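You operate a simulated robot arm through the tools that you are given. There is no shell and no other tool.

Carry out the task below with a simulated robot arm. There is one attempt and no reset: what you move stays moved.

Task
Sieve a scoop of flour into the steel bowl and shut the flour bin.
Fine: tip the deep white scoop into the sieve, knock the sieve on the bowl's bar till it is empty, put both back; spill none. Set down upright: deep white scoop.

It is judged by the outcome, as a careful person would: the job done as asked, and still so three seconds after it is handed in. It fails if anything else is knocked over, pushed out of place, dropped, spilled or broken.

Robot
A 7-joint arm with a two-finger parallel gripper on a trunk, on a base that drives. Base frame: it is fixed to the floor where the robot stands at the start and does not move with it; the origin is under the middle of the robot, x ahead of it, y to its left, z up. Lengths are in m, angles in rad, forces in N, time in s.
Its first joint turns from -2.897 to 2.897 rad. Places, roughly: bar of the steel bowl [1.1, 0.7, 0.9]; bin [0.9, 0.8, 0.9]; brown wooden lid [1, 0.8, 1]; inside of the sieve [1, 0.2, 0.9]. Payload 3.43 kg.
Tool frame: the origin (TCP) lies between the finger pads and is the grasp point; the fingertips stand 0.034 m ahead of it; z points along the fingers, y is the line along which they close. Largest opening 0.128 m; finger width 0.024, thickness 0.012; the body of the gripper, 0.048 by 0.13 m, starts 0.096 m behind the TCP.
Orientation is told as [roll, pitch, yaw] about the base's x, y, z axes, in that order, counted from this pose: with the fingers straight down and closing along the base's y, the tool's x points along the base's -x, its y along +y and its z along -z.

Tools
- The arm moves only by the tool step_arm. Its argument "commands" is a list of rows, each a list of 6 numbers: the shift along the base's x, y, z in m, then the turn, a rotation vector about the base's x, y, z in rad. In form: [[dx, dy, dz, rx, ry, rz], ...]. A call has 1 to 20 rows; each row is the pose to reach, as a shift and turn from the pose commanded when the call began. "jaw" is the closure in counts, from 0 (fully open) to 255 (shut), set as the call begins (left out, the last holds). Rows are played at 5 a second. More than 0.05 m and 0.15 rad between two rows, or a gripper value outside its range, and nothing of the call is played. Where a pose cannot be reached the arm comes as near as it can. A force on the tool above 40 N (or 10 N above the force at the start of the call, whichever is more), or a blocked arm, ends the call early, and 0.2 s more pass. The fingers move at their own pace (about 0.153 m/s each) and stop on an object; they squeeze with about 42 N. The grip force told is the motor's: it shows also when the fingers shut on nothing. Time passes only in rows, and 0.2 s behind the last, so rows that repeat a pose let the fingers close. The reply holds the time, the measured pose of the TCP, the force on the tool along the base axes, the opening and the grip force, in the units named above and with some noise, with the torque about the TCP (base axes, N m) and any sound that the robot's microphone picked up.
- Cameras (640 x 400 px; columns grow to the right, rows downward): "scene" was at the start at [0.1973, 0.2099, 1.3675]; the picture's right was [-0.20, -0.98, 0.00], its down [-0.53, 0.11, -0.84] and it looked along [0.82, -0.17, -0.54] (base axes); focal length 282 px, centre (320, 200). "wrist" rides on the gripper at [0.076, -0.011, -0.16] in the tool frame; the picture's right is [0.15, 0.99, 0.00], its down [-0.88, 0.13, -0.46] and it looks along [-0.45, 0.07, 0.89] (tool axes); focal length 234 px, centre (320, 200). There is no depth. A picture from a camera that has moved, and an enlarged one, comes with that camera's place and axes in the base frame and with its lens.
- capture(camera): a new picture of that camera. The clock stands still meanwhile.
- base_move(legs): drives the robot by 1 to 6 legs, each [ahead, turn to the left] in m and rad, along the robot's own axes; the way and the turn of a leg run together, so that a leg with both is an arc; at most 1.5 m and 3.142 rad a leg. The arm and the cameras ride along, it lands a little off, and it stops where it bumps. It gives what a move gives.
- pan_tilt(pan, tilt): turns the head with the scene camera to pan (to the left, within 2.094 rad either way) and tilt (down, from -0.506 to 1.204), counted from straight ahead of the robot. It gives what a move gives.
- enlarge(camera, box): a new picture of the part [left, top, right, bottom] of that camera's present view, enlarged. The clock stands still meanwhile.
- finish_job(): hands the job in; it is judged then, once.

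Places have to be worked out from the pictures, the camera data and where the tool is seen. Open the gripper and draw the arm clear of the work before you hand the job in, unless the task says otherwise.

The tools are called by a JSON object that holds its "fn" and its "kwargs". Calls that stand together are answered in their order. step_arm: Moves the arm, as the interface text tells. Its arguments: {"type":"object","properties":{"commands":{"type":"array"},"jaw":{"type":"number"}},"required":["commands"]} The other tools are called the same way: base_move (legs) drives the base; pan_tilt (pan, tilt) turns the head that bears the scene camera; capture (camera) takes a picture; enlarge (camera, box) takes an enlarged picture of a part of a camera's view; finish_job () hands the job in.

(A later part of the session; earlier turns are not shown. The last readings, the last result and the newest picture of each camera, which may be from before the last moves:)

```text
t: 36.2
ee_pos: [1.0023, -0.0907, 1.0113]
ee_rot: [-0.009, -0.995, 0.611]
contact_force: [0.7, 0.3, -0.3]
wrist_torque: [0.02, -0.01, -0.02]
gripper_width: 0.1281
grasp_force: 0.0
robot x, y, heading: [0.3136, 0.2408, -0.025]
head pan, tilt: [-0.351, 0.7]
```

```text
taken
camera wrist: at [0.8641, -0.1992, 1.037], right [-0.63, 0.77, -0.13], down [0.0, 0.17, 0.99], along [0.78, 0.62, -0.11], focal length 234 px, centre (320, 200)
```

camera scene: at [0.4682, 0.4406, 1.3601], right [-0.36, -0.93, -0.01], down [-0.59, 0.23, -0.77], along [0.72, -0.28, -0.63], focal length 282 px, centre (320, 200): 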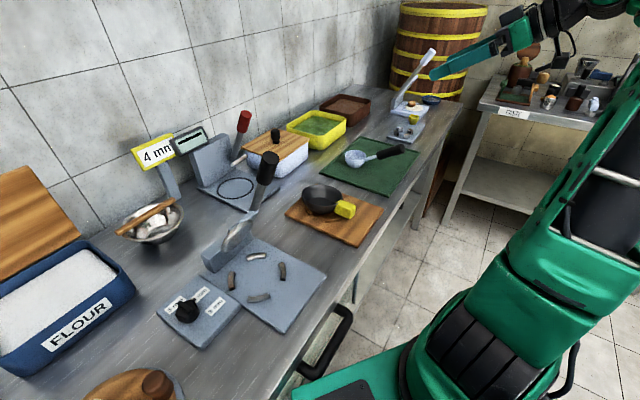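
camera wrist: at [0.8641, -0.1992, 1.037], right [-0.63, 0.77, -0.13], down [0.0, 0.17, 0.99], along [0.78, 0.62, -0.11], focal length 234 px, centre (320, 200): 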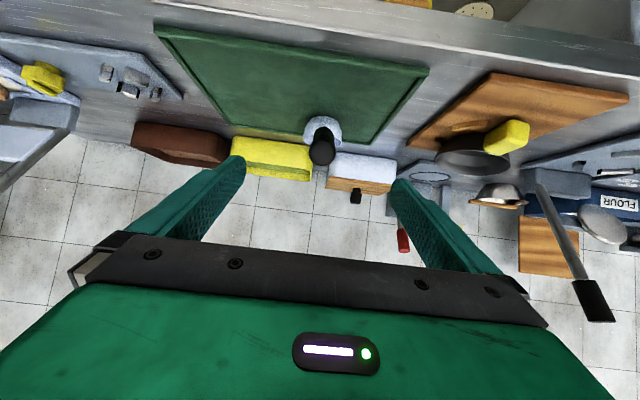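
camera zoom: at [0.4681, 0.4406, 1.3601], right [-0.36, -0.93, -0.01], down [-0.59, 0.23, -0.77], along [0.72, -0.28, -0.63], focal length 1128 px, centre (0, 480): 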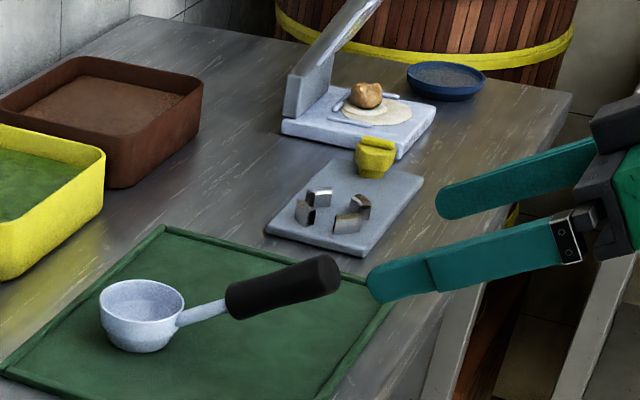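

The handle sits centred between the fingers. I advance along the tool axis to the handle middle, then close.

{"fn": "step_arm", "kwargs": {"commands": [[0.022, 0.0157, -0.0175, 0, 0, 0], [0.044, 0.0313, -0.035, 0, 0, 0], [0.066, 0.047, -0.0525, 0, 0, 0], [0.0882, 0.0627, -0.0698, 0, 0, 0], [0.0882, 0.0627, -0.0698, 0, 0, 0]]}}

{"fn": "enlarge", "kwargs": {"camera": "scene", "box": [320, 100, 448, 180]}}

{"fn": "capture", "kwargs": {"camera": "wrist"}}

```text
t: 37.5
ee_pos: [1.0898, -0.0264, 0.9431]
ee_rot: [-0.009, -0.997, 0.611]
contact_force: [-0.2, 0.5, -0.1]
wrist_torque: [0.04, -0.03, 0.02]
gripper_width: 0.1283
grasp_force: 0.0
robot x, y, heading: [0.3158, 0.2387, -0.019]
head pan, tilt: [-0.351, 0.7]
```

```text
5.00 times, centred on (384, 140) of scene
camera zoom: at [0.468, 0.4405, 1.3601], right [-0.36, -0.93, -0.01], down [-0.59, 0.23, -0.77], along [0.72, -0.28, -0.63], focal length 1410 px, centre (0, 500)
```

zoom: 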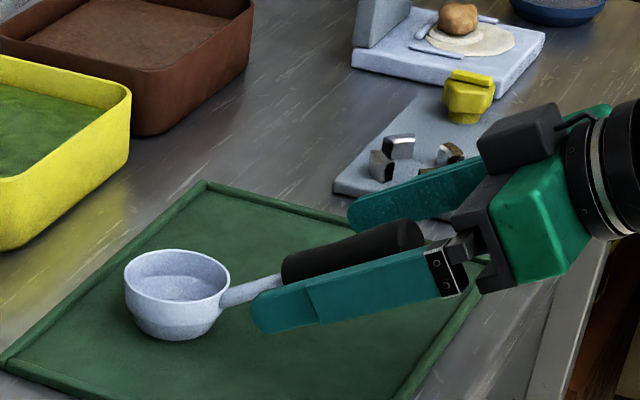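

```text
taken
camera wrist: at [0.9524, -0.135, 0.9659], right [-0.63, 0.77, -0.13], down [0.0, 0.17, 0.99], along [0.78, 0.62, -0.11], focal length 234 px, centre (320, 200)
```

wrist: 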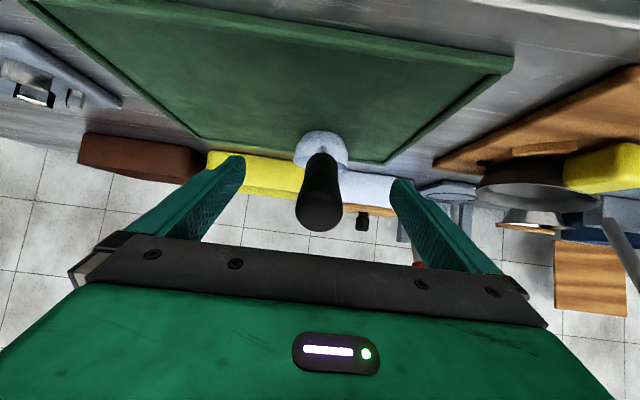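

The TCP projects onto the handle in both views. I close the gripper.

{"fn": "step_arm", "kwargs": {"commands": [[0, 0, 0, 0, 0, 0], [0, 0, 0, 0, 0, 0], [0, 0, 0, 0, 0, 0], [0, 0, 0, 0, 0, 0]], "jaw": 255}}

{"fn": "enlarge", "kwargs": {"camera": "scene", "box": [320, 100, 448, 180]}}

```text
t: 38.5
ee_pos: [1.0901, -0.0267, 0.9421]
ee_rot: [-0.009, -0.995, 0.61]
contact_force: [0.6, -0.9, 0.7]
wrist_torque: [-0.2, -0.15, -0.23]
gripper_width: 0.0281
grasp_force: 41.7
robot x, y, heading: [0.3154, 0.2407, -0.019]
head pan, tilt: [-0.351, 0.7]
```

```text
5.00 times, centred on (384, 140) of scene
camera zoom: at [0.468, 0.4404, 1.3601], right [-0.36, -0.93, -0.01], down [-0.59, 0.23, -0.77], along [0.72, -0.28, -0.63], focal length 1410 px, centre (0, 500)
```

zoom: 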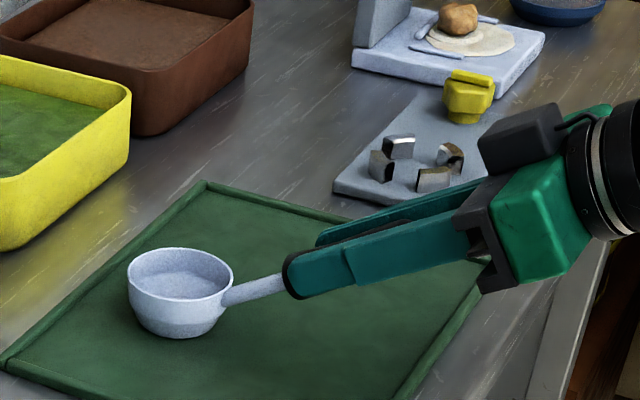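

Gripped (28 mm). Lift straight up to check the hold.

{"fn": "step_arm", "kwargs": {"commands": [[0, 0, 0.02, 0, 0, 0], [0, 0, 0.06, 0, 0, 0], [0, 0, 0.1, 0, 0, 0], [0, 0, 0.14, 0, 0, 0], [0, 0, 0.18, 0, 0, 0], [0, 0, 0.22, 0, 0, 0], [-0.02, 0.0, 0.26, 0, 0, 0], [-0.04, 0.0, 0.3, 0, 0, 0], [-0.06, 0.0, 0.32, 0, 0, 0]]}}

{"fn": "capture", "kwargs": {"camera": "scene"}}

```text
t: 40.5
ee_pos: [1.0264, -0.03, 1.2621]
ee_rot: [-0.003, -0.992, 0.602]
contact_force: [-1.4, -3.2, 0.0]
wrist_torque: [0.14, -0.1, 0.1]
gripper_width: 0.0003
grasp_force: 33.0
robot x, y, heading: [0.3131, 0.2396, -0.023]
head pan, tilt: [-0.351, 0.7]
```

```text
taken
camera scene: at [0.467, 0.4393, 1.3604], right [-0.36, -0.93, -0.01], down [-0.59, 0.23, -0.77], along [0.72, -0.28, -0.63], focal length 282 px, centre (320, 200)
```

scene: 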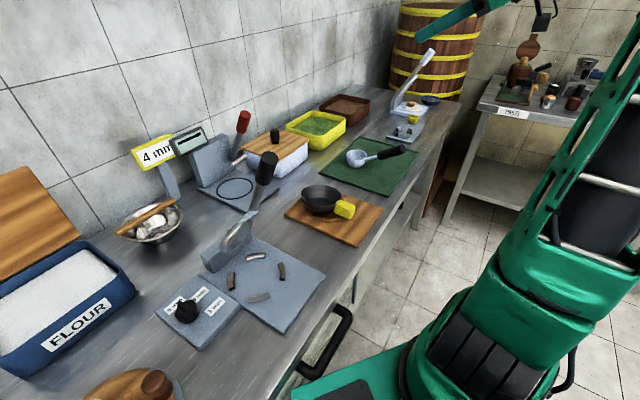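

The scoop slipped out of the fingers (width 0), staying on the board. I check how it stands now.

{"fn": "enlarge", "kwargs": {"camera": "scene", "box": [320, 120, 448, 200]}}

{"fn": "capture", "kwargs": {"camera": "wrist"}}

```text
5.00 times, centred on (384, 160) of scene
camera zoom: at [0.467, 0.4393, 1.3604], right [-0.36, -0.93, -0.01], down [-0.59, 0.23, -0.77], along [0.72, -0.28, -0.63], focal length 1410 px, centre (0, 400)
```

zoom: 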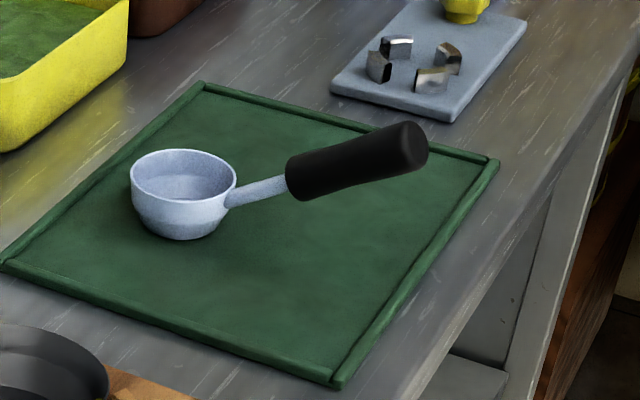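

```text
taken
camera wrist: at [0.8876, -0.1388, 1.2863], right [-0.62, 0.77, -0.12], down [0.01, 0.17, 0.99], along [0.78, 0.61, -0.11], focal length 234 px, centre (320, 200)
```

wrist: 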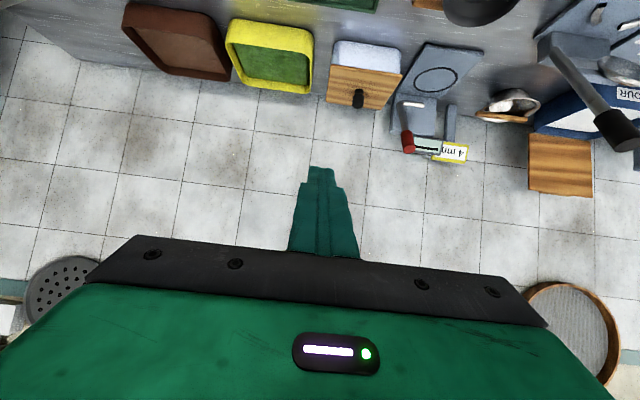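

It is still upright on the board. The close wrist view had suggested the handle lies ~1 cm lower than my TCP line, so the pads pinched only its top. I go back to the pre-grasp point with open fingers, somewhat lower, and re-measure.

{"fn": "step_arm", "kwargs": {"commands": [[-0.012, -0.03, -0.02, 0, 0, 0], [-0.024, -0.0607, -0.06, 0, 0, 0], [-0.024, -0.0607, -0.11, 0, 0, 0], [-0.024, -0.0607, -0.16, 0, 0, 0], [-0.024, -0.0607, -0.21, 0, 0, 0], [-0.024, -0.0607, -0.25, 0, 0, 0]], "jaw": 0}}

{"fn": "enlarge", "kwargs": {"camera": "wrist", "box": [240, 80, 400, 180]}}

{"fn": "enlarge", "kwargs": {"camera": "scene", "box": [330, 100, 458, 180]}}

```text
refused: row 2 steps farther than a row can; nothing moved
```

```text
4.00 times, centred on (320, 130) of wrist
camera zoom: at [0.8876, -0.1388, 1.2863], right [-0.62, 0.77, -0.12], down [0.01, 0.17, 0.99], along [0.78, 0.61, -0.11], focal length 937 px, centre (320, 480)
```

zoom: 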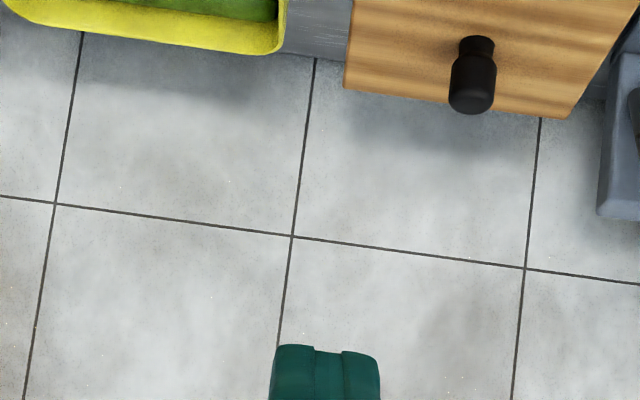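

```text
5.00 times, centred on (394, 140) of scene
camera zoom: at [0.467, 0.4393, 1.3604], right [-0.36, -0.93, -0.01], down [-0.59, 0.23, -0.77], along [0.72, -0.28, -0.63], focal length 1410 px, centre (-50, 500)
```

zoom: 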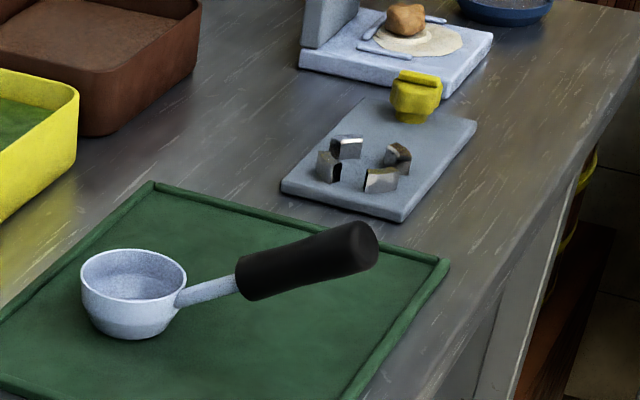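

I repeat with smaller steps.

{"fn": "step_arm", "kwargs": {"commands": [[-0.012, -0.03, -0.02, 0, 0, 0], [-0.024, -0.06, -0.05, 0, 0, 0], [-0.024, -0.0607, -0.095, 0, 0, 0], [-0.024, -0.0607, -0.14, 0, 0, 0], [-0.024, -0.0607, -0.185, 0, 0, 0], [-0.024, -0.0607, -0.23, 0, 0, 0], [-0.024, -0.0607, -0.255, 0, 0, 0]], "jaw": 0}}

{"fn": "enlarge", "kwargs": {"camera": "wrist", "box": [240, 80, 400, 180]}}

{"fn": "enlarge", "kwargs": {"camera": "scene", "box": [330, 100, 458, 180]}}

```text
t: 42.0
ee_pos: [1.0063, -0.0872, 1.0065]
ee_rot: [-0.013, -0.996, 0.613]
contact_force: [-0.5, 0.0, -0.1]
wrist_torque: [0.0, -0.01, -0.03]
gripper_width: 0.1279
grasp_force: 0.0
robot x, y, heading: [0.3177, 0.2362, -0.018]
head pan, tilt: [-0.351, 0.7]
```

```text
4.00 times, centred on (320, 130) of wrist
camera zoom: at [0.8684, -0.1969, 1.0308], right [-0.63, 0.77, -0.13], down [0.0, 0.17, 0.99], along [0.78, 0.62, -0.11], focal length 937 px, centre (320, 480)
```

zoom: 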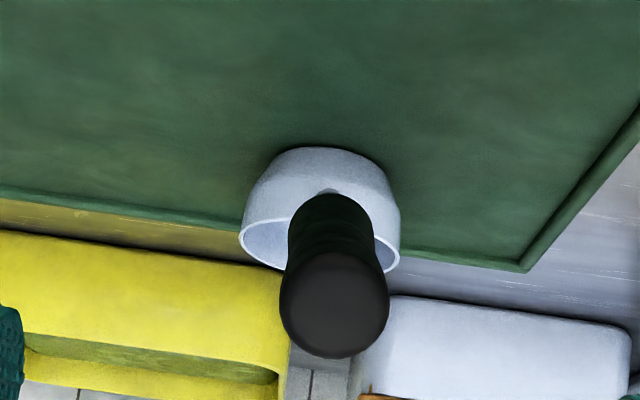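

```text
5.00 times, centred on (394, 140) of scene
camera zoom: at [0.4679, 0.4406, 1.3601], right [-0.36, -0.93, -0.01], down [-0.59, 0.23, -0.77], along [0.72, -0.28, -0.63], focal length 1410 px, centre (-50, 500)
```

zoom: 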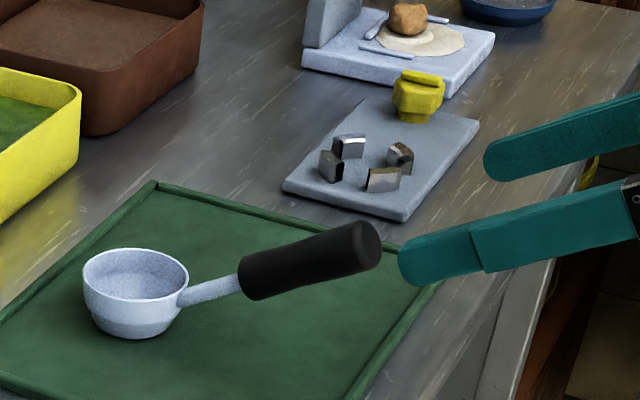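

The handle mid is at (1.089, -0.029, 0.930): my first grasp was 11 mm too high. I drop the line accordingly and advance again.

{"fn": "step_arm", "kwargs": {"commands": [[-0.003, -0.002, -0.009, 0, 0, 0], [0.018, 0.0125, -0.026, 0, 0, 0], [0.04, 0.028, -0.043, 0, 0, 0], [0.062, 0.043, -0.06, 0, 0, 0], [0.0827, 0.0582, -0.0768, 0, 0, 0], [0.0827, 0.0582, -0.0768, 0, 0, 0]]}}

{"fn": "enlarge", "kwargs": {"camera": "wrist", "box": [240, 130, 400, 230]}}

{"fn": "enlarge", "kwargs": {"camera": "scene", "box": [330, 100, 458, 180]}}

```text
t: 43.5
ee_pos: [1.0888, -0.0296, 0.9324]
ee_rot: [-0.009, -0.996, 0.61]
contact_force: [-0.3, 0.1, -0.3]
wrist_torque: [-0.01, -0.03, -0.01]
gripper_width: 0.1281
grasp_force: 0.1
robot x, y, heading: [0.3141, 0.2353, -0.019]
head pan, tilt: [-0.351, 0.7]
```

```text
4.00 times, centred on (320, 180) of wrist
camera zoom: at [0.9502, -0.1389, 0.9561], right [-0.63, 0.77, -0.13], down [0.0, 0.17, 0.99], along [0.78, 0.62, -0.11], focal length 937 px, centre (320, 280)
```

zoom: 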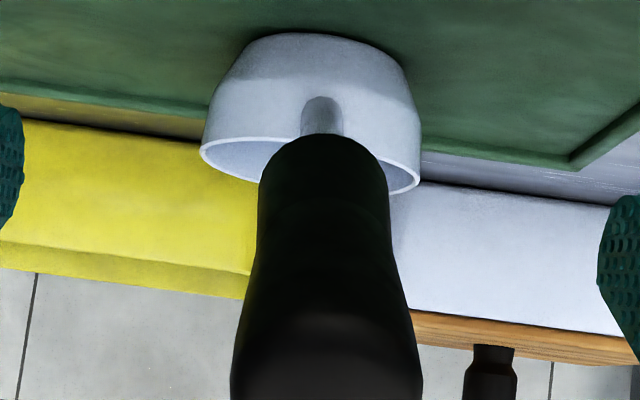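

```text
5.00 times, centred on (394, 140) of scene
camera zoom: at [0.4679, 0.4404, 1.3601], right [-0.36, -0.93, -0.01], down [-0.59, 0.23, -0.77], along [0.72, -0.28, -0.63], focal length 1410 px, centre (-50, 500)
```

zoom: 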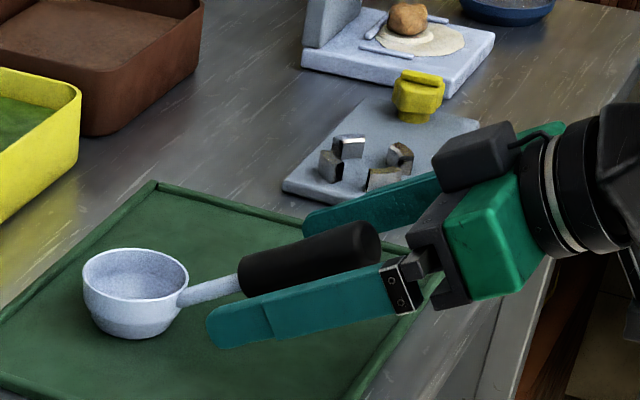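

Now the handle axis passes right through the TCP by width and position. Close, then lift slightly to test.

{"fn": "step_arm", "kwargs": {"commands": [[0, 0, 0, 0, 0, 0], [0, 0, 0, 0, 0, 0], [0, 0, 0, 0, 0, 0], [0, 0, 0, 0, 0, 0], [0, 0, 0, 0, 0, 0]], "jaw": 255}}

{"fn": "step_arm", "kwargs": {"commands": [[0, 0, 0.01, 0, 0, 0], [0, 0, 0.025, 0, 0, 0], [0, 0, 0.04, 0, 0, 0]]}}

{"fn": "enlarge", "kwargs": {"camera": "scene", "box": [330, 100, 458, 180]}}

```text
t: 44.6
ee_pos: [1.0885, -0.0305, 0.933]
ee_rot: [-0.008, -0.996, 0.611]
contact_force: [-0.5, -0.7, 0.3]
wrist_torque: [-0.17, -0.17, -0.22]
gripper_width: 0.0276
grasp_force: 41.8
robot x, y, heading: [0.3147, 0.2382, -0.019]
head pan, tilt: [-0.351, 0.7]
```

```text
t: 45.5
ee_pos: [1.0877, -0.0303, 0.9697]
ee_rot: [-0.009, -0.994, 0.61]
contact_force: [-0.1, -0.1, -1.7]
wrist_torque: [-0.12, 0.3, 0.18]
gripper_width: 0.028
grasp_force: 41.5
robot x, y, heading: [0.3198, 0.2384, -0.018]
head pan, tilt: [-0.351, 0.7]
```

```text
5.00 times, centred on (394, 140) of scene
camera zoom: at [0.4684, 0.4405, 1.3601], right [-0.36, -0.93, -0.01], down [-0.59, 0.23, -0.77], along [0.72, -0.28, -0.63], focal length 1410 px, centre (-50, 500)
```

zoom: 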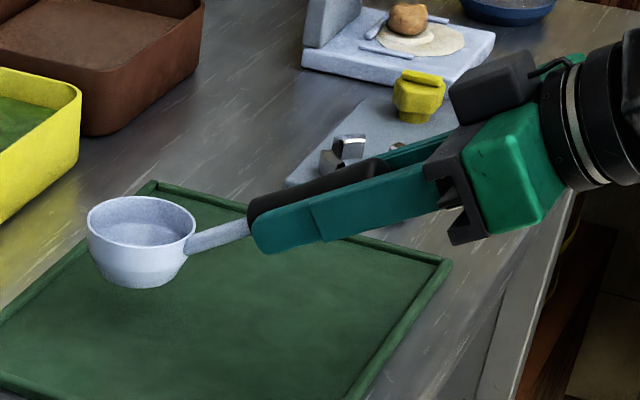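

Holding this time (1.7 N load). Continue lifting to travel height and retreat.

{"fn": "step_arm", "kwargs": {"commands": [[0, 0, 0.03, 0, 0, 0], [0, 0, 0.06, 0, 0, 0], [0, 0, 0.09, 0, 0, 0], [0, 0, 0.12, 0, 0, 0], [0, 0, 0.15, 0, 0, 0], [0, 0, 0.18, 0, 0, 0], [-0.02, 0.0, 0.21, 0, 0, 0], [-0.04, 0.0, 0.24, 0, 0, 0], [-0.06, 0.0, 0.27, 0, 0, 0], [-0.08, 0.01, 0.29, 0, 0, 0]]}}

{"fn": "capture", "kwargs": {"camera": "wrist"}}

```text
t: 47.6
ee_pos: [1.0083, -0.026, 1.2594]
ee_rot: [-0.002, -0.996, 0.6]
contact_force: [-6.6, -11.4, -3.0]
wrist_torque: [0.23, -0.01, 0.3]
gripper_width: 0.028
grasp_force: 41.9
robot x, y, heading: [0.3161, 0.2366, -0.023]
head pan, tilt: [-0.351, 0.7]
```

```text
taken
camera wrist: at [0.869, -0.1331, 1.2831], right [-0.62, 0.77, -0.12], down [0.01, 0.16, 0.99], along [0.78, 0.61, -0.11], focal length 234 px, centre (320, 200)
```

wrist: 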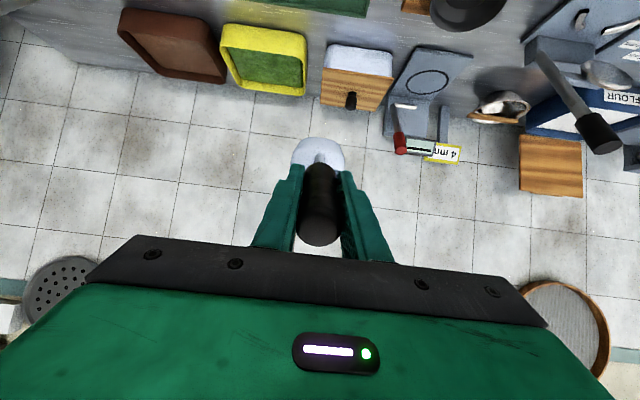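

A moderate side force (~13 N) appears at this pose, perhaps arm internal; I move on toward the bin in a partial move and watch it.

{"fn": "step_arm", "kwargs": {"commands": [[-0.01, 0.035, 0, 0, 0, 0], [-0.02, 0.075, 0, 0, 0, 0], [-0.03, 0.115, 0, 0, 0, 0], [-0.04, 0.155, 0, 0, 0, 0], [-0.05, 0.195, 0, 0, 0, 0]]}}

{"fn": "capture", "kwargs": {"camera": "scene"}}

```text
t: 48.9
ee_pos: [0.9941, 0.0199, 1.2612]
ee_rot: [-0.008, -0.995, 0.612]
contact_force: [0.0, -0.5, -3.3]
wrist_torque: [-0.26, 0.22, -0.18]
gripper_width: 0.028
grasp_force: 41.9
out of reach, approached as far as the arm can: row 2, 3, 4, 5
robot x, y, heading: [0.3133, 0.2355, -0.022]
head pan, tilt: [-0.351, 0.7]
```

```text
taken
camera scene: at [0.4682, 0.4405, 1.3601], right [-0.36, -0.93, -0.01], down [-0.59, 0.23, -0.77], along [0.72, -0.28, -0.63], focal length 282 px, centre (320, 200)
```

scene: 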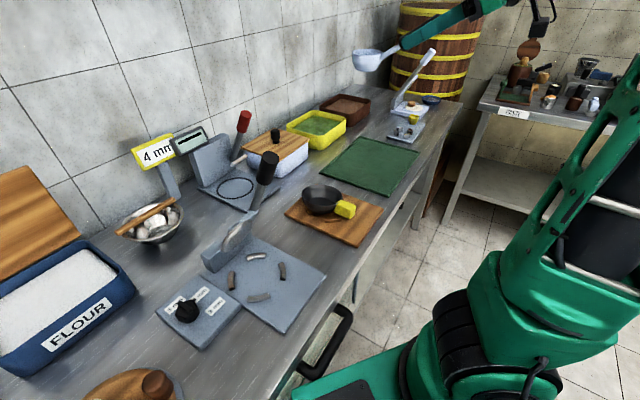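

That height is at the arm's limit. I lower to about 1.20 and try moving left again.

{"fn": "step_arm", "kwargs": {"commands": [[0.0, 0.0, -0.03, 0, 0, 0], [0, 0, -0.06, 0, 0, 0], [-0.01, 0.04, -0.06, 0, 0, 0], [-0.02, 0.08, -0.06, 0, 0, 0], [-0.03, 0.12, -0.06, 0, 0, 0]]}}

```text
t: 50.0
ee_pos: [0.9675, 0.1377, 1.2011]
ee_rot: [-0.01, -0.995, 0.61]
contact_force: [0.4, -0.2, -3.6]
wrist_torque: [-0.25, 0.18, -0.11]
gripper_width: 0.0279
grasp_force: 42.5
robot x, y, heading: [0.3176, 0.243, -0.019]
head pan, tilt: [-0.351, 0.7]
```

Good. Continue at z=1.20 over the press lever to above the bin.

{"fn": "step_arm", "kwargs": {"commands": [[-0.012, 0.04, 0, 0, 0, 0], [-0.024, 0.08, 0, 0, 0, 0], [-0.036, 0.12, 0, 0, 0, 0], [-0.048, 0.16, 0, 0, 0, 0], [-0.06, 0.2, 0, 0, 0, 0], [-0.068, 0.24, 0, 0, 0, 0], [-0.076, 0.28, 0, 0, 0, 0], [-0.084, 0.32, 0, 0, 0, 0]]}}

{"fn": "capture", "kwargs": {"camera": "scene"}}

```text
t: 51.9
ee_pos: [0.8834, 0.4597, 1.2012]
ee_rot: [-0.006, -0.992, 0.608]
contact_force: [0.7, 0.5, -3.4]
wrist_torque: [-0.25, 0.22, -0.18]
gripper_width: 0.0282
grasp_force: 42.5
robot x, y, heading: [0.3168, 0.2419, -0.017]
head pan, tilt: [-0.351, 0.7]
```

```text
taken
camera scene: at [0.4683, 0.4405, 1.3601], right [-0.36, -0.93, -0.01], down [-0.59, 0.23, -0.77], along [0.72, -0.28, -0.63], focal length 282 px, centre (320, 200)
```

scene: 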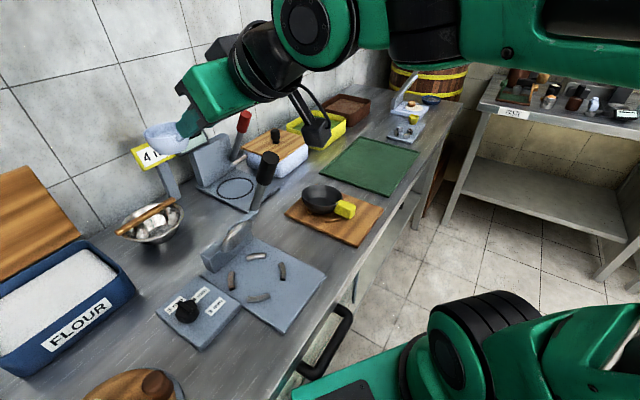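

Continue to above the bin, with the head turned toward it.

{"fn": "step_arm", "kwargs": {"commands": [[-0.01, 0.045, 0, 0, 0, 0], [-0.02, 0.09, 0, 0, 0, 0], [-0.03, 0.135, 0, 0, 0, 0], [-0.04, 0.18, 0, 0, 0, 0], [-0.05, 0.225, 0, 0, 0, 0], [-0.06, 0.265, 0, 0, 0, 0]]}}

{"fn": "pan_tilt", "kwargs": {"pan": 0.55, "tilt": 0.7}}

{"fn": "capture", "kwargs": {"camera": "scene"}}

{"fn": "capture", "kwargs": {"camera": "wrist"}}

```text
t: 53.2
ee_pos: [0.8375, 0.7145, 1.2034]
ee_rot: [0.032, -0.98, 0.554]
contact_force: [-1.5, 0.7, -3.6]
wrist_torque: [-0.16, 0.25, -0.03]
gripper_width: 0.0282
grasp_force: 41.8
robot x, y, heading: [0.3143, 0.2415, -0.018]
head pan, tilt: [-0.351, 0.7]
```

```text
t: 54.5
ee_pos: [0.8382, 0.7151, 1.205]
ee_rot: [0.032, -0.985, 0.556]
contact_force: [-0.2, 0.8, -3.7]
wrist_torque: [-0.09, 0.33, 0.17]
gripper_width: 0.0281
grasp_force: 42.2
robot x, y, heading: [0.3196, 0.2363, -0.016]
head pan, tilt: [0.55, 0.7]
```

```text
taken
camera scene: at [0.4701, 0.4471, 1.3592], right [-0.29, -0.96, 0.0], down [-0.61, 0.19, -0.77], along [0.74, -0.22, -0.64], focal length 282 px, centre (320, 200)
```

scene: 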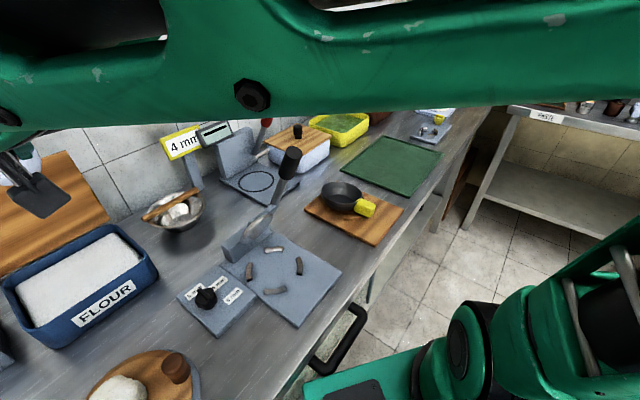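

```text
taken
camera wrist: at [0.6985, 0.6093, 1.2299], right [-0.61, 0.78, -0.1], down [0.03, 0.15, 0.99], along [0.79, 0.6, -0.12], focal length 234 px, centre (320, 200)
```

wrist: 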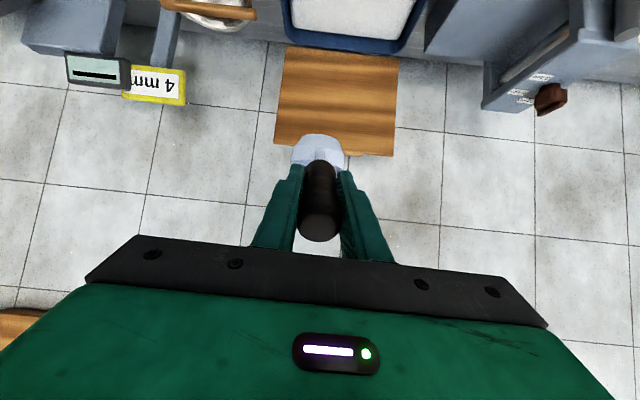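

The forearm crowds the head mast in this stance (head pan got blocked, tool slightly off). Facing the bench squarely would be better, so I turn the head back, retreat the arm, then reorient the base.

{"fn": "pan_tilt", "kwargs": {"pan": -0.35, "tilt": 0.7}}

{"fn": "step_arm", "kwargs": {"commands": [[0.008, -0.04, 0, 0, 0, 0], [0.016, -0.08, 0, 0, 0, 0], [0.024, -0.12, 0, 0, 0, 0], [0.03, -0.16, 0, 0, 0, 0], [0.036, -0.2, 0, 0, 0, 0], [0.042, -0.24, 0, 0, 0, 0]]}}

```text
t: 55.6
ee_pos: [0.8346, 0.7169, 1.2033]
ee_rot: [0.035, -0.983, 0.559]
contact_force: [-0.8, -0.4, -3.1]
wrist_torque: [-0.08, 0.31, 0.16]
gripper_width: 0.0282
grasp_force: 42.3
robot x, y, heading: [0.3099, 0.2393, -0.023]
head pan, tilt: [-0.351, 0.7]
```

```text
t: 57.0
ee_pos: [0.8662, 0.485, 1.2001]
ee_rot: [-0.008, -0.995, 0.614]
contact_force: [-0.2, -0.3, -3.5]
wrist_torque: [-0.26, 0.25, -0.1]
gripper_width: 0.0278
grasp_force: 42.0
robot x, y, heading: [0.314, 0.2378, -0.022]
head pan, tilt: [-0.351, 0.7]
```

Orientation is restored. Now back off 6 cm, turn left to face the bench squarely, and move slightly ahead.

{"fn": "base_move", "kwargs": {"legs": [[-0.06, 0], [0, 0.64], [0.03, 0]]}}

{"fn": "pan_tilt", "kwargs": {"pan": -0.2, "tilt": 0.8}}

{"fn": "capture", "kwargs": {"camera": "scene"}}

{"fn": "capture", "kwargs": {"camera": "wrist"}}

```text
t: 60.4
ee_pos: [0.5782, 0.7843, 1.1988]
ee_rot: [-0.006, -0.993, 1.247]
contact_force: [-0.5, 0.1, -3.1]
wrist_torque: [-0.27, 0.2, 0.18]
gripper_width: 0.0279
grasp_force: 42.0
robot x, y, heading: [0.2808, 0.2513, 0.618]
head pan, tilt: [-0.351, 0.7]
```

```text
t: 61.1
ee_pos: [0.5654, 0.7756, 1.2056]
ee_rot: [-0.021, -1.005, 1.258]
contact_force: [-0.7, -0.5, -3.0]
wrist_torque: [-0.31, 0.06, -0.06]
gripper_width: 0.0279
grasp_force: 42.2
robot x, y, heading: [0.2811, 0.2535, 0.618]
head pan, tilt: [-0.201, 0.799]
```

```text
taken
camera scene: at [0.3085, 0.5399, 1.3468], right [0.4, -0.92, 0.0], down [-0.66, -0.29, -0.69], along [0.63, 0.28, -0.73], focal length 282 px, centre (320, 200)
```

scene: 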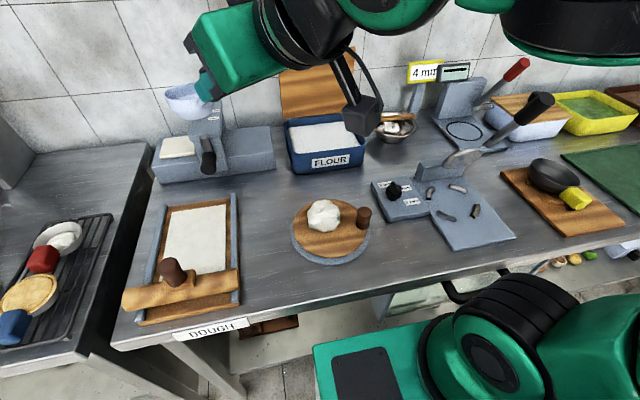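

```text
taken
camera wrist: at [0.5196, 0.6062, 1.2283], right [-0.96, 0.25, -0.13], down [-0.1, 0.13, 0.99], along [0.26, 0.96, -0.1], focal length 234 px, centre (320, 200)
```

wrist: 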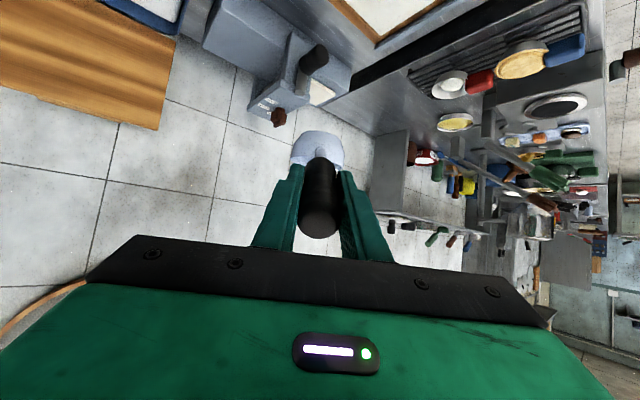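

Now facing the bench. I enlarge the bin to measure walls and flour level.

{"fn": "enlarge", "kwargs": {"camera": "scene", "box": [260, 90, 420, 190]}}

```text
4.00 times, centred on (340, 140) of scene
camera zoom: at [0.3085, 0.5399, 1.3468], right [0.4, -0.92, 0.0], down [-0.66, -0.29, -0.69], along [0.63, 0.28, -0.73], focal length 1128 px, centre (240, 440)
```

zoom: 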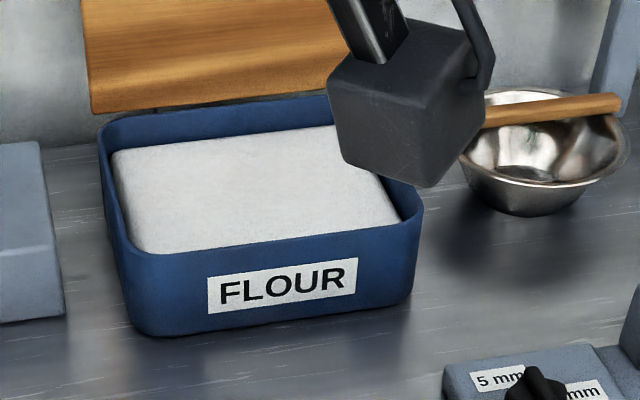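

Flour surface ≈ z 0.897, centre ≈(0.923, 0.799), front rim ≈ z 0.907. I bring the scoop over the bin with its yaw aligned to the bench normal (≈0.60).

{"fn": "step_arm", "kwargs": {"commands": [[0.04, -0.005, 0, 0, 0, -0.11], [0.08, -0.012, 0, 0, 0, -0.22], [0.12, -0.02, 0, 0, 0, -0.33], [0.16, -0.028, 0, 0, 0, -0.44], [0.2, -0.036, 0, 0, 0, -0.55], [0.235, -0.042, 0, 0, 0, -0.655], [0.255, -0.047, -0.02, 0, 0, -0.655], [0.255, -0.047, -0.06, 0, 0, -0.655]]}}

{"fn": "capture", "kwargs": {"camera": "scene"}}

{"fn": "capture", "kwargs": {"camera": "wrist"}}

```text
t: 62.9
ee_pos: [0.8206, 0.7289, 1.1473]
ee_rot: [-0.02, -1.005, 0.602]
contact_force: [-0.2, 1.2, -3.0]
wrist_torque: [-0.14, 0.29, 0.07]
gripper_width: 0.0277
grasp_force: 42.0
robot x, y, heading: [0.2791, 0.2557, 0.616]
head pan, tilt: [-0.201, 0.799]
```

```text
taken
camera scene: at [0.3083, 0.5398, 1.3468], right [0.4, -0.92, 0.0], down [-0.66, -0.29, -0.69], along [0.63, 0.28, -0.73], focal length 282 px, centre (320, 200)
```

scene: 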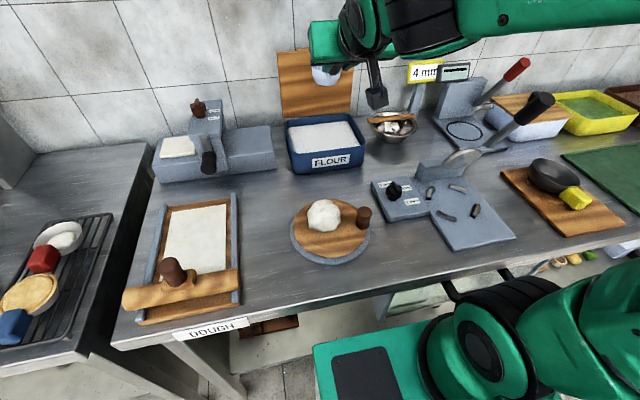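

```text
taken
camera wrist: at [0.6806, 0.6232, 1.1692], right [-0.61, 0.78, -0.13], down [0.0, 0.17, 0.99], along [0.79, 0.6, -0.1], focal length 234 px, centre (320, 200)
```

wrist: 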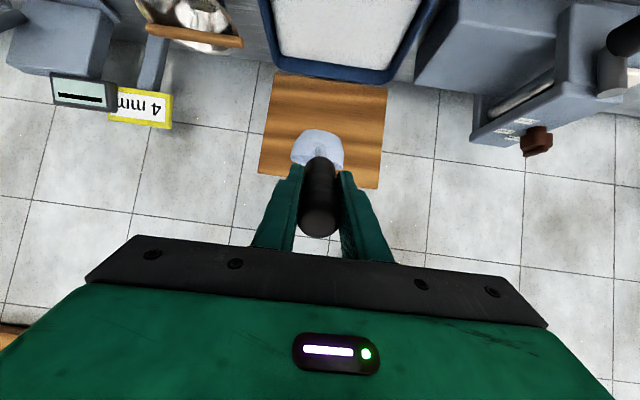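

Aligned. I now tilt the scoop forward 0.6 rad while lowering to just above the flour.

{"fn": "step_arm", "kwargs": {"commands": [[0.005, 0.003, -0.01, -0.068, 0.099, 0], [0.01, 0.007, -0.025, -0.136, 0.198, 0], [0.016, 0.011, -0.04, -0.204, 0.297, 0], [0.022, 0.015, -0.055, -0.271, 0.396, 0], [0.0294, 0.0201, -0.072, -0.339, 0.495, 0], [0.0294, 0.0201, -0.0858, -0.339, 0.495, 0], [0.0294, 0.0201, -0.0858, -0.339, 0.495, 0]]}}

{"fn": "enlarge", "kwargs": {"camera": "scene", "box": [250, 60, 410, 160]}}

{"fn": "capture", "kwargs": {"camera": "wrist"}}

```text
t: 64.5
ee_pos: [0.849, 0.748, 1.0593]
ee_rot: [-0.019, -0.402, 0.603]
contact_force: [0.3, 0.3, -3.1]
wrist_torque: [0.13, 0.3, 0.1]
gripper_width: 0.0282
grasp_force: 42.9
robot x, y, heading: [0.2814, 0.2546, 0.612]
head pan, tilt: [-0.201, 0.799]
```

```text
4.00 times, centred on (330, 110) of scene
camera zoom: at [0.3086, 0.54, 1.3468], right [0.4, -0.92, 0.0], down [-0.66, -0.29, -0.69], along [0.63, 0.28, -0.73], focal length 1128 px, centre (280, 560)
```

zoom: 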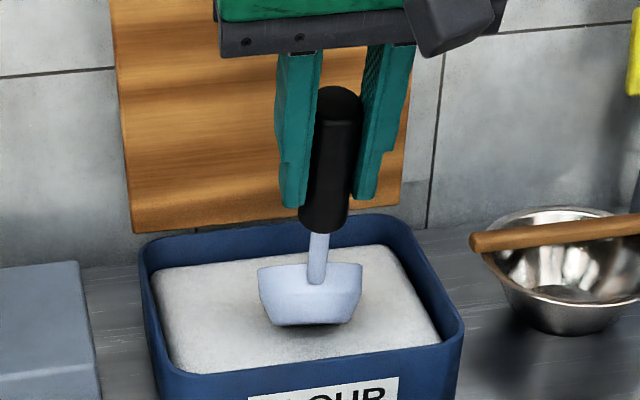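

```text
taken
camera wrist: at [0.746, 0.6666, 1.1767], right [-0.66, 0.74, -0.08], down [0.44, 0.47, 0.76], along [0.6, 0.47, -0.64], focal length 234 px, centre (320, 200)
```

wrist: 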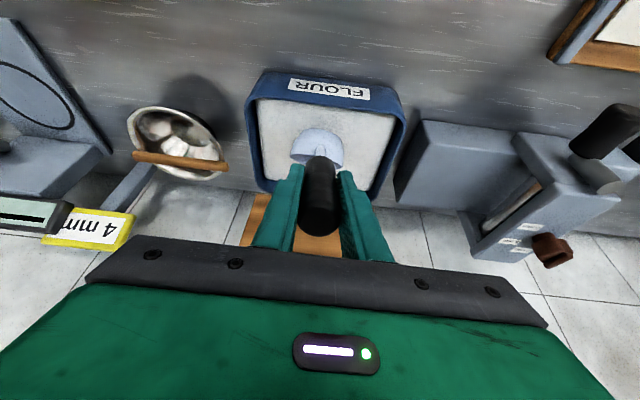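

The cup hangs centred above the flour. I plunge gently by 4 cm and read the force.

{"fn": "step_arm", "kwargs": {"commands": [[0, 0, -0.01, 0, 0, 0], [0, 0, -0.02, 0, 0, 0], [0, 0, -0.03, 0, 0, 0], [0, 0, -0.04, 0, 0, 0]]}}

{"fn": "enlarge", "kwargs": {"camera": "scene", "box": [250, 60, 410, 160]}}

```text
t: 65.5
ee_pos: [0.8506, 0.7496, 1.0199]
ee_rot: [-0.02, -0.404, 0.603]
contact_force: [0.3, -0.7, -3.3]
wrist_torque: [-0.22, 0.01, -0.1]
gripper_width: 0.0277
grasp_force: 42.4
robot x, y, heading: [0.283, 0.2546, 0.621]
head pan, tilt: [-0.201, 0.799]
```

```text
4.00 times, centred on (330, 110) of scene
camera zoom: at [0.3086, 0.54, 1.3468], right [0.4, -0.92, 0.0], down [-0.66, -0.29, -0.69], along [0.63, 0.28, -0.73], focal length 1128 px, centre (280, 560)
```

zoom: 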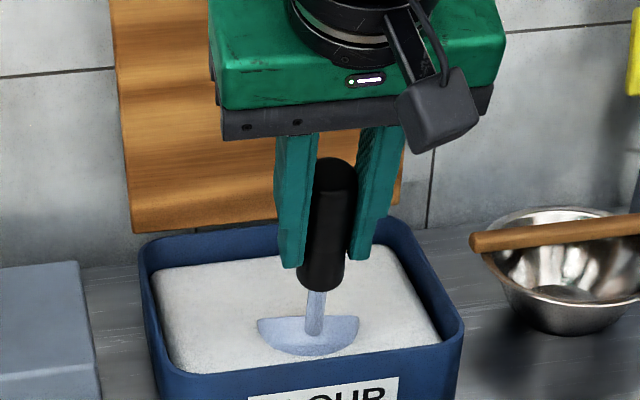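

The cup enters the flour without resistance. Now deeper, push forward and level out within the flour.

{"fn": "step_arm", "kwargs": {"commands": [[0, 0, -0.013, 0, 0, 0], [0, 0, -0.0264, 0, 0, 0], [0.01815, 0.01243, -0.0264, 0, 0, 0], [0.0363, 0.02486, -0.0264, 0, 0, 0], [0.0269, 0.0184, -0.0378, 0.0836, -0.1221, 0], [0.0165, 0.0113, -0.0512, 0.1672, -0.2442, 0], [0.0079, 0.0054, -0.0654, 0.2509, -0.3663, 0], [0.0013, 0.0009, -0.08, 0.3345, -0.4884, 0], [0.0013, 0.0009, -0.08, 0.3345, -0.4884, 0]]}}

{"fn": "enlarge", "kwargs": {"camera": "scene", "box": [250, 60, 410, 160]}}

```text
t: 67.5
ee_pos: [0.8522, 0.7509, 0.939]
ee_rot: [-0.021, -0.994, 0.604]
contact_force: [-0.8, -1.1, -3.2]
wrist_torque: [-0.2, 0.3, 0.01]
gripper_width: 0.0274
grasp_force: 41.7
robot x, y, heading: [0.2839, 0.2526, 0.613]
head pan, tilt: [-0.201, 0.799]
```

```text
4.00 times, centred on (330, 110) of scene
camera zoom: at [0.3086, 0.54, 1.3467], right [0.4, -0.92, 0.0], down [-0.66, -0.29, -0.69], along [0.63, 0.28, -0.73], focal length 1128 px, centre (280, 560)
```

zoom: 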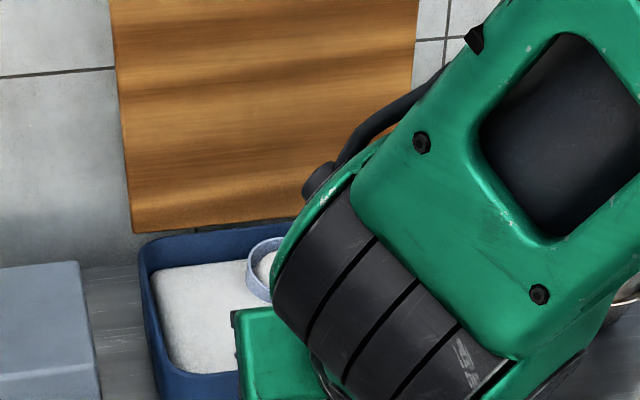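

The cup is level in the flour with white inside. Lift slowly, level.

{"fn": "step_arm", "kwargs": {"commands": [[0, 0, 0.01, 0, 0, 0], [0, 0, 0.02, 0, 0, 0], [0, 0, 0.035, 0, 0, 0], [0, 0, 0.05, 0, 0, 0], [0, 0, 0.065, 0, 0, 0], [0, 0, 0.08, 0, 0, 0], [0, 0, 0.1, 0, 0, 0], [0, 0, 0.12, 0, 0, 0]]}}

{"fn": "enlarge", "kwargs": {"camera": "scene", "box": [250, 40, 410, 140]}}

{"fn": "capture", "kwargs": {"camera": "wrist"}}

```text
t: 69.3
ee_pos: [0.852, 0.7508, 1.0608]
ee_rot: [-0.021, -0.994, 0.605]
contact_force: [-0.2, 0.8, -3.7]
wrist_torque: [-0.18, 0.28, 0.02]
gripper_width: 0.0275
grasp_force: 42.3
robot x, y, heading: [0.2862, 0.2559, 0.616]
head pan, tilt: [-0.201, 0.799]
```

```text
4.00 times, centred on (330, 90) of scene
camera zoom: at [0.3087, 0.5401, 1.3467], right [0.4, -0.92, 0.0], down [-0.66, -0.29, -0.69], along [0.63, 0.28, -0.73], focal length 1128 px, centre (280, 640)
```

zoom: 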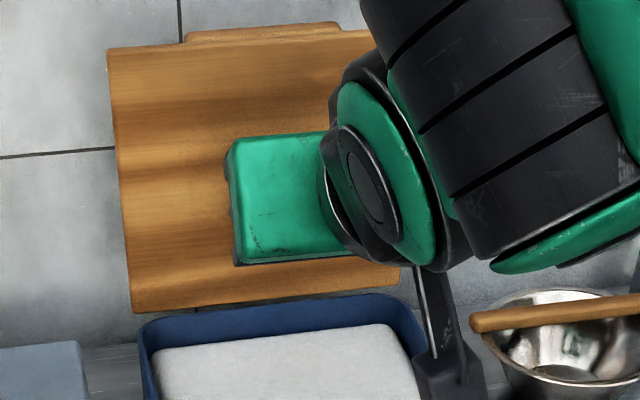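

```text
taken
camera wrist: at [0.7122, 0.6441, 1.0841], right [-0.61, 0.78, -0.13], down [0.0, 0.17, 0.98], along [0.79, 0.6, -0.11], focal length 234 px, centre (320, 200)
```

wrist: 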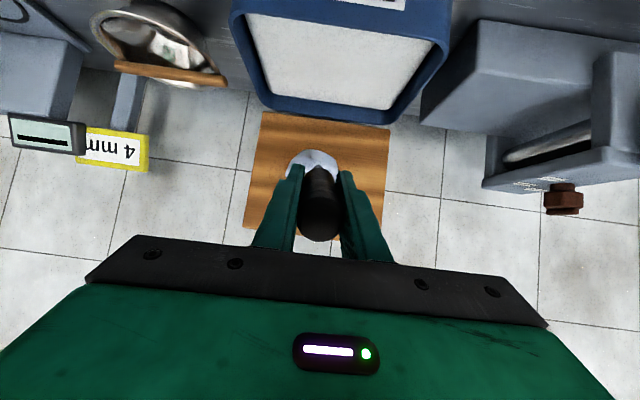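

I raise to carrying height, keeping level, and move right to where the camera can see into the cup.

{"fn": "step_arm", "kwargs": {"commands": [[-0.005, -0.005, 0.025, 0, 0, 0], [-0.008, -0.01, 0.05, 0, 0, 0], [-0.01, -0.015, 0.075, 0, 0, 0], [-0.01, -0.02, 0.1, 0, 0, 0], [-0.01, -0.03, 0.12, 0, 0, 0], [-0.008, -0.05, 0.138, 0, 0, 0], [-0.004, -0.085, 0.14, 0, 0, 0], [0.0, -0.12, 0.14, 0, 0, 0], [0.004, -0.155, 0.14, 0, 0, 0], [0.01, -0.19, 0.14, 0, 0, 0], [0.016, -0.225, 0.14, 0, 0, 0]]}}

{"fn": "capture", "kwargs": {"camera": "scene"}}

```text
t: 71.7
ee_pos: [0.8687, 0.5257, 1.1998]
ee_rot: [-0.023, -0.994, 0.604]
contact_force: [-0.3, 0.2, -3.0]
wrist_torque: [-0.22, 0.29, -0.01]
gripper_width: 0.0278
grasp_force: 41.9
robot x, y, heading: [0.2813, 0.2555, 0.614]
head pan, tilt: [-0.201, 0.799]
```

```text
taken
camera scene: at [0.3086, 0.5402, 1.3467], right [0.4, -0.92, 0.0], down [-0.66, -0.29, -0.69], along [0.63, 0.28, -0.73], focal length 282 px, centre (320, 200)
```

scene: 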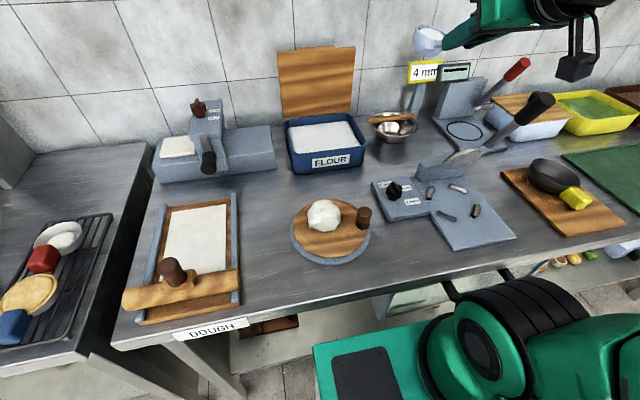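

I zoom onto the cup to see whether it holds flour.

{"fn": "enlarge", "kwargs": {"camera": "scene", "box": [400, 15, 464, 55]}}

{"fn": "enlarge", "kwargs": {"camera": "scene", "box": [250, 90, 410, 190]}}

{"fn": "enlarge", "kwargs": {"camera": "scene", "box": [480, 80, 640, 180]}}

```text
10.00 times, centred on (432, 35) of scene
camera zoom: at [0.3086, 0.5402, 1.3467], right [0.4, -0.92, 0.0], down [-0.66, -0.29, -0.69], along [0.63, 0.28, -0.73], focal length 2819 px, centre (-800, 1850)
```

zoom: 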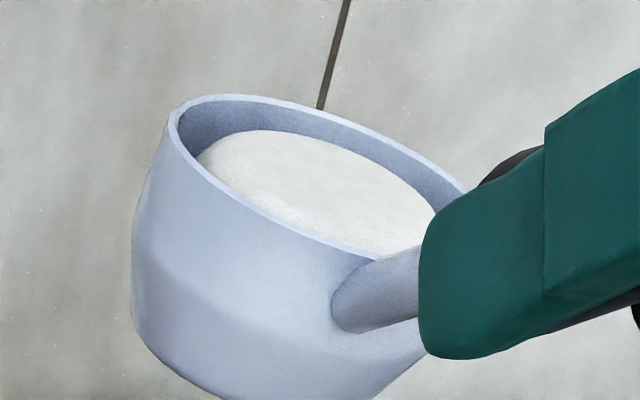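

```text
4.00 times, centred on (330, 140) of scene
camera zoom: at [0.3086, 0.5402, 1.3467], right [0.4, -0.92, 0.0], down [-0.66, -0.29, -0.69], along [0.63, 0.28, -0.73], focal length 1128 px, centre (280, 440)
```

zoom: 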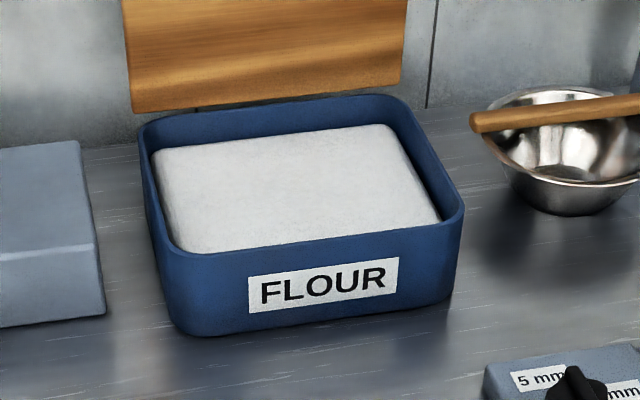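

```text
4.00 times, centred on (560, 130) of scene
camera zoom: at [0.3086, 0.5402, 1.3467], right [0.4, -0.92, 0.0], down [-0.66, -0.29, -0.69], along [0.63, 0.28, -0.73], focal length 1128 px, centre (-640, 480)
```

zoom: 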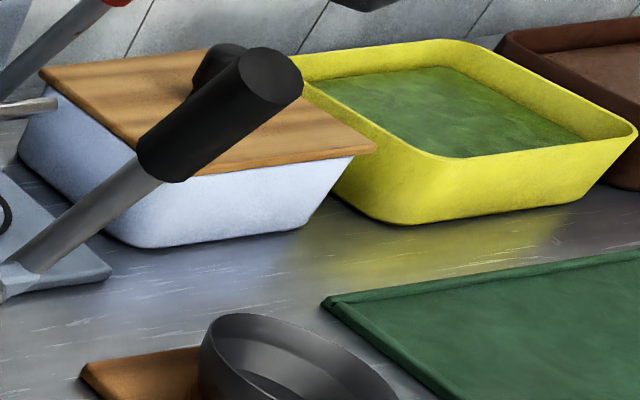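

The cup is nicely filled and nothing is spilled. I measure the sieve again from this viewpoint before pouring.

{"fn": "enlarge", "kwargs": {"camera": "scene", "box": [490, 130, 640, 224]}}

{"fn": "pan_tilt", "kwargs": {"pan": -0.75, "tilt": 0.75}}

{"fn": "capture", "kwargs": {"camera": "scene"}}

```text
4.26 times, centred on (565, 177) of scene
camera zoom: at [0.3086, 0.5402, 1.3467], right [0.4, -0.92, 0.0], down [-0.66, -0.29, -0.69], along [0.63, 0.28, -0.73], focal length 1200 px, centre (-723, 298)
```

zoom: 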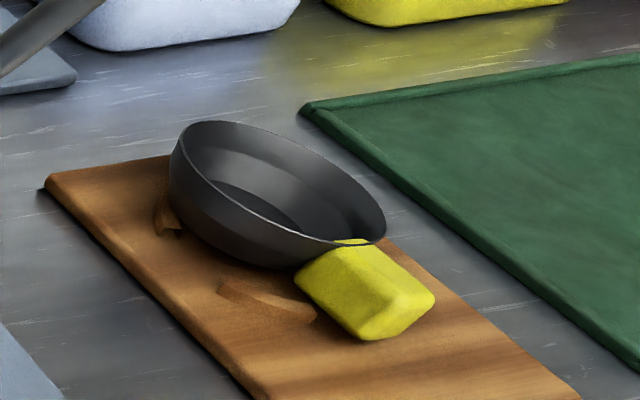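

```text
t: 72.7
ee_pos: [0.8681, 0.5259, 1.2011]
ee_rot: [-0.02, -0.995, 0.602]
contact_force: [-0.3, -0.6, -3.6]
wrist_torque: [-0.18, 0.31, 0.02]
gripper_width: 0.0277
grasp_force: 42.1
robot x, y, heading: [0.2834, 0.2587, 0.62]
head pan, tilt: [-0.75, 0.75]
```

```text
taken
camera scene: at [0.3169, 0.4963, 1.351], right [-0.13, -0.99, 0.01], down [-0.68, 0.09, -0.72], along [0.72, -0.1, -0.69], focal length 282 px, centre (320, 200)
```

scene: 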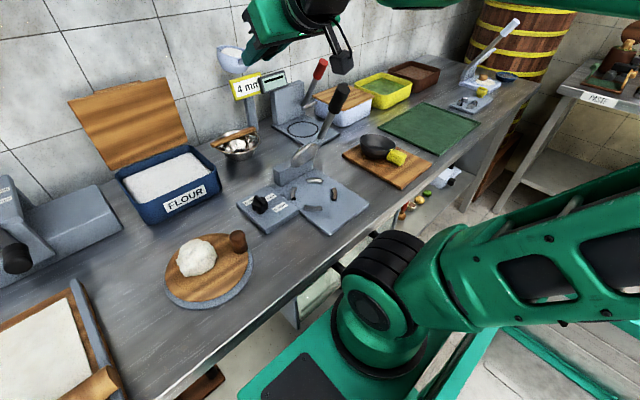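

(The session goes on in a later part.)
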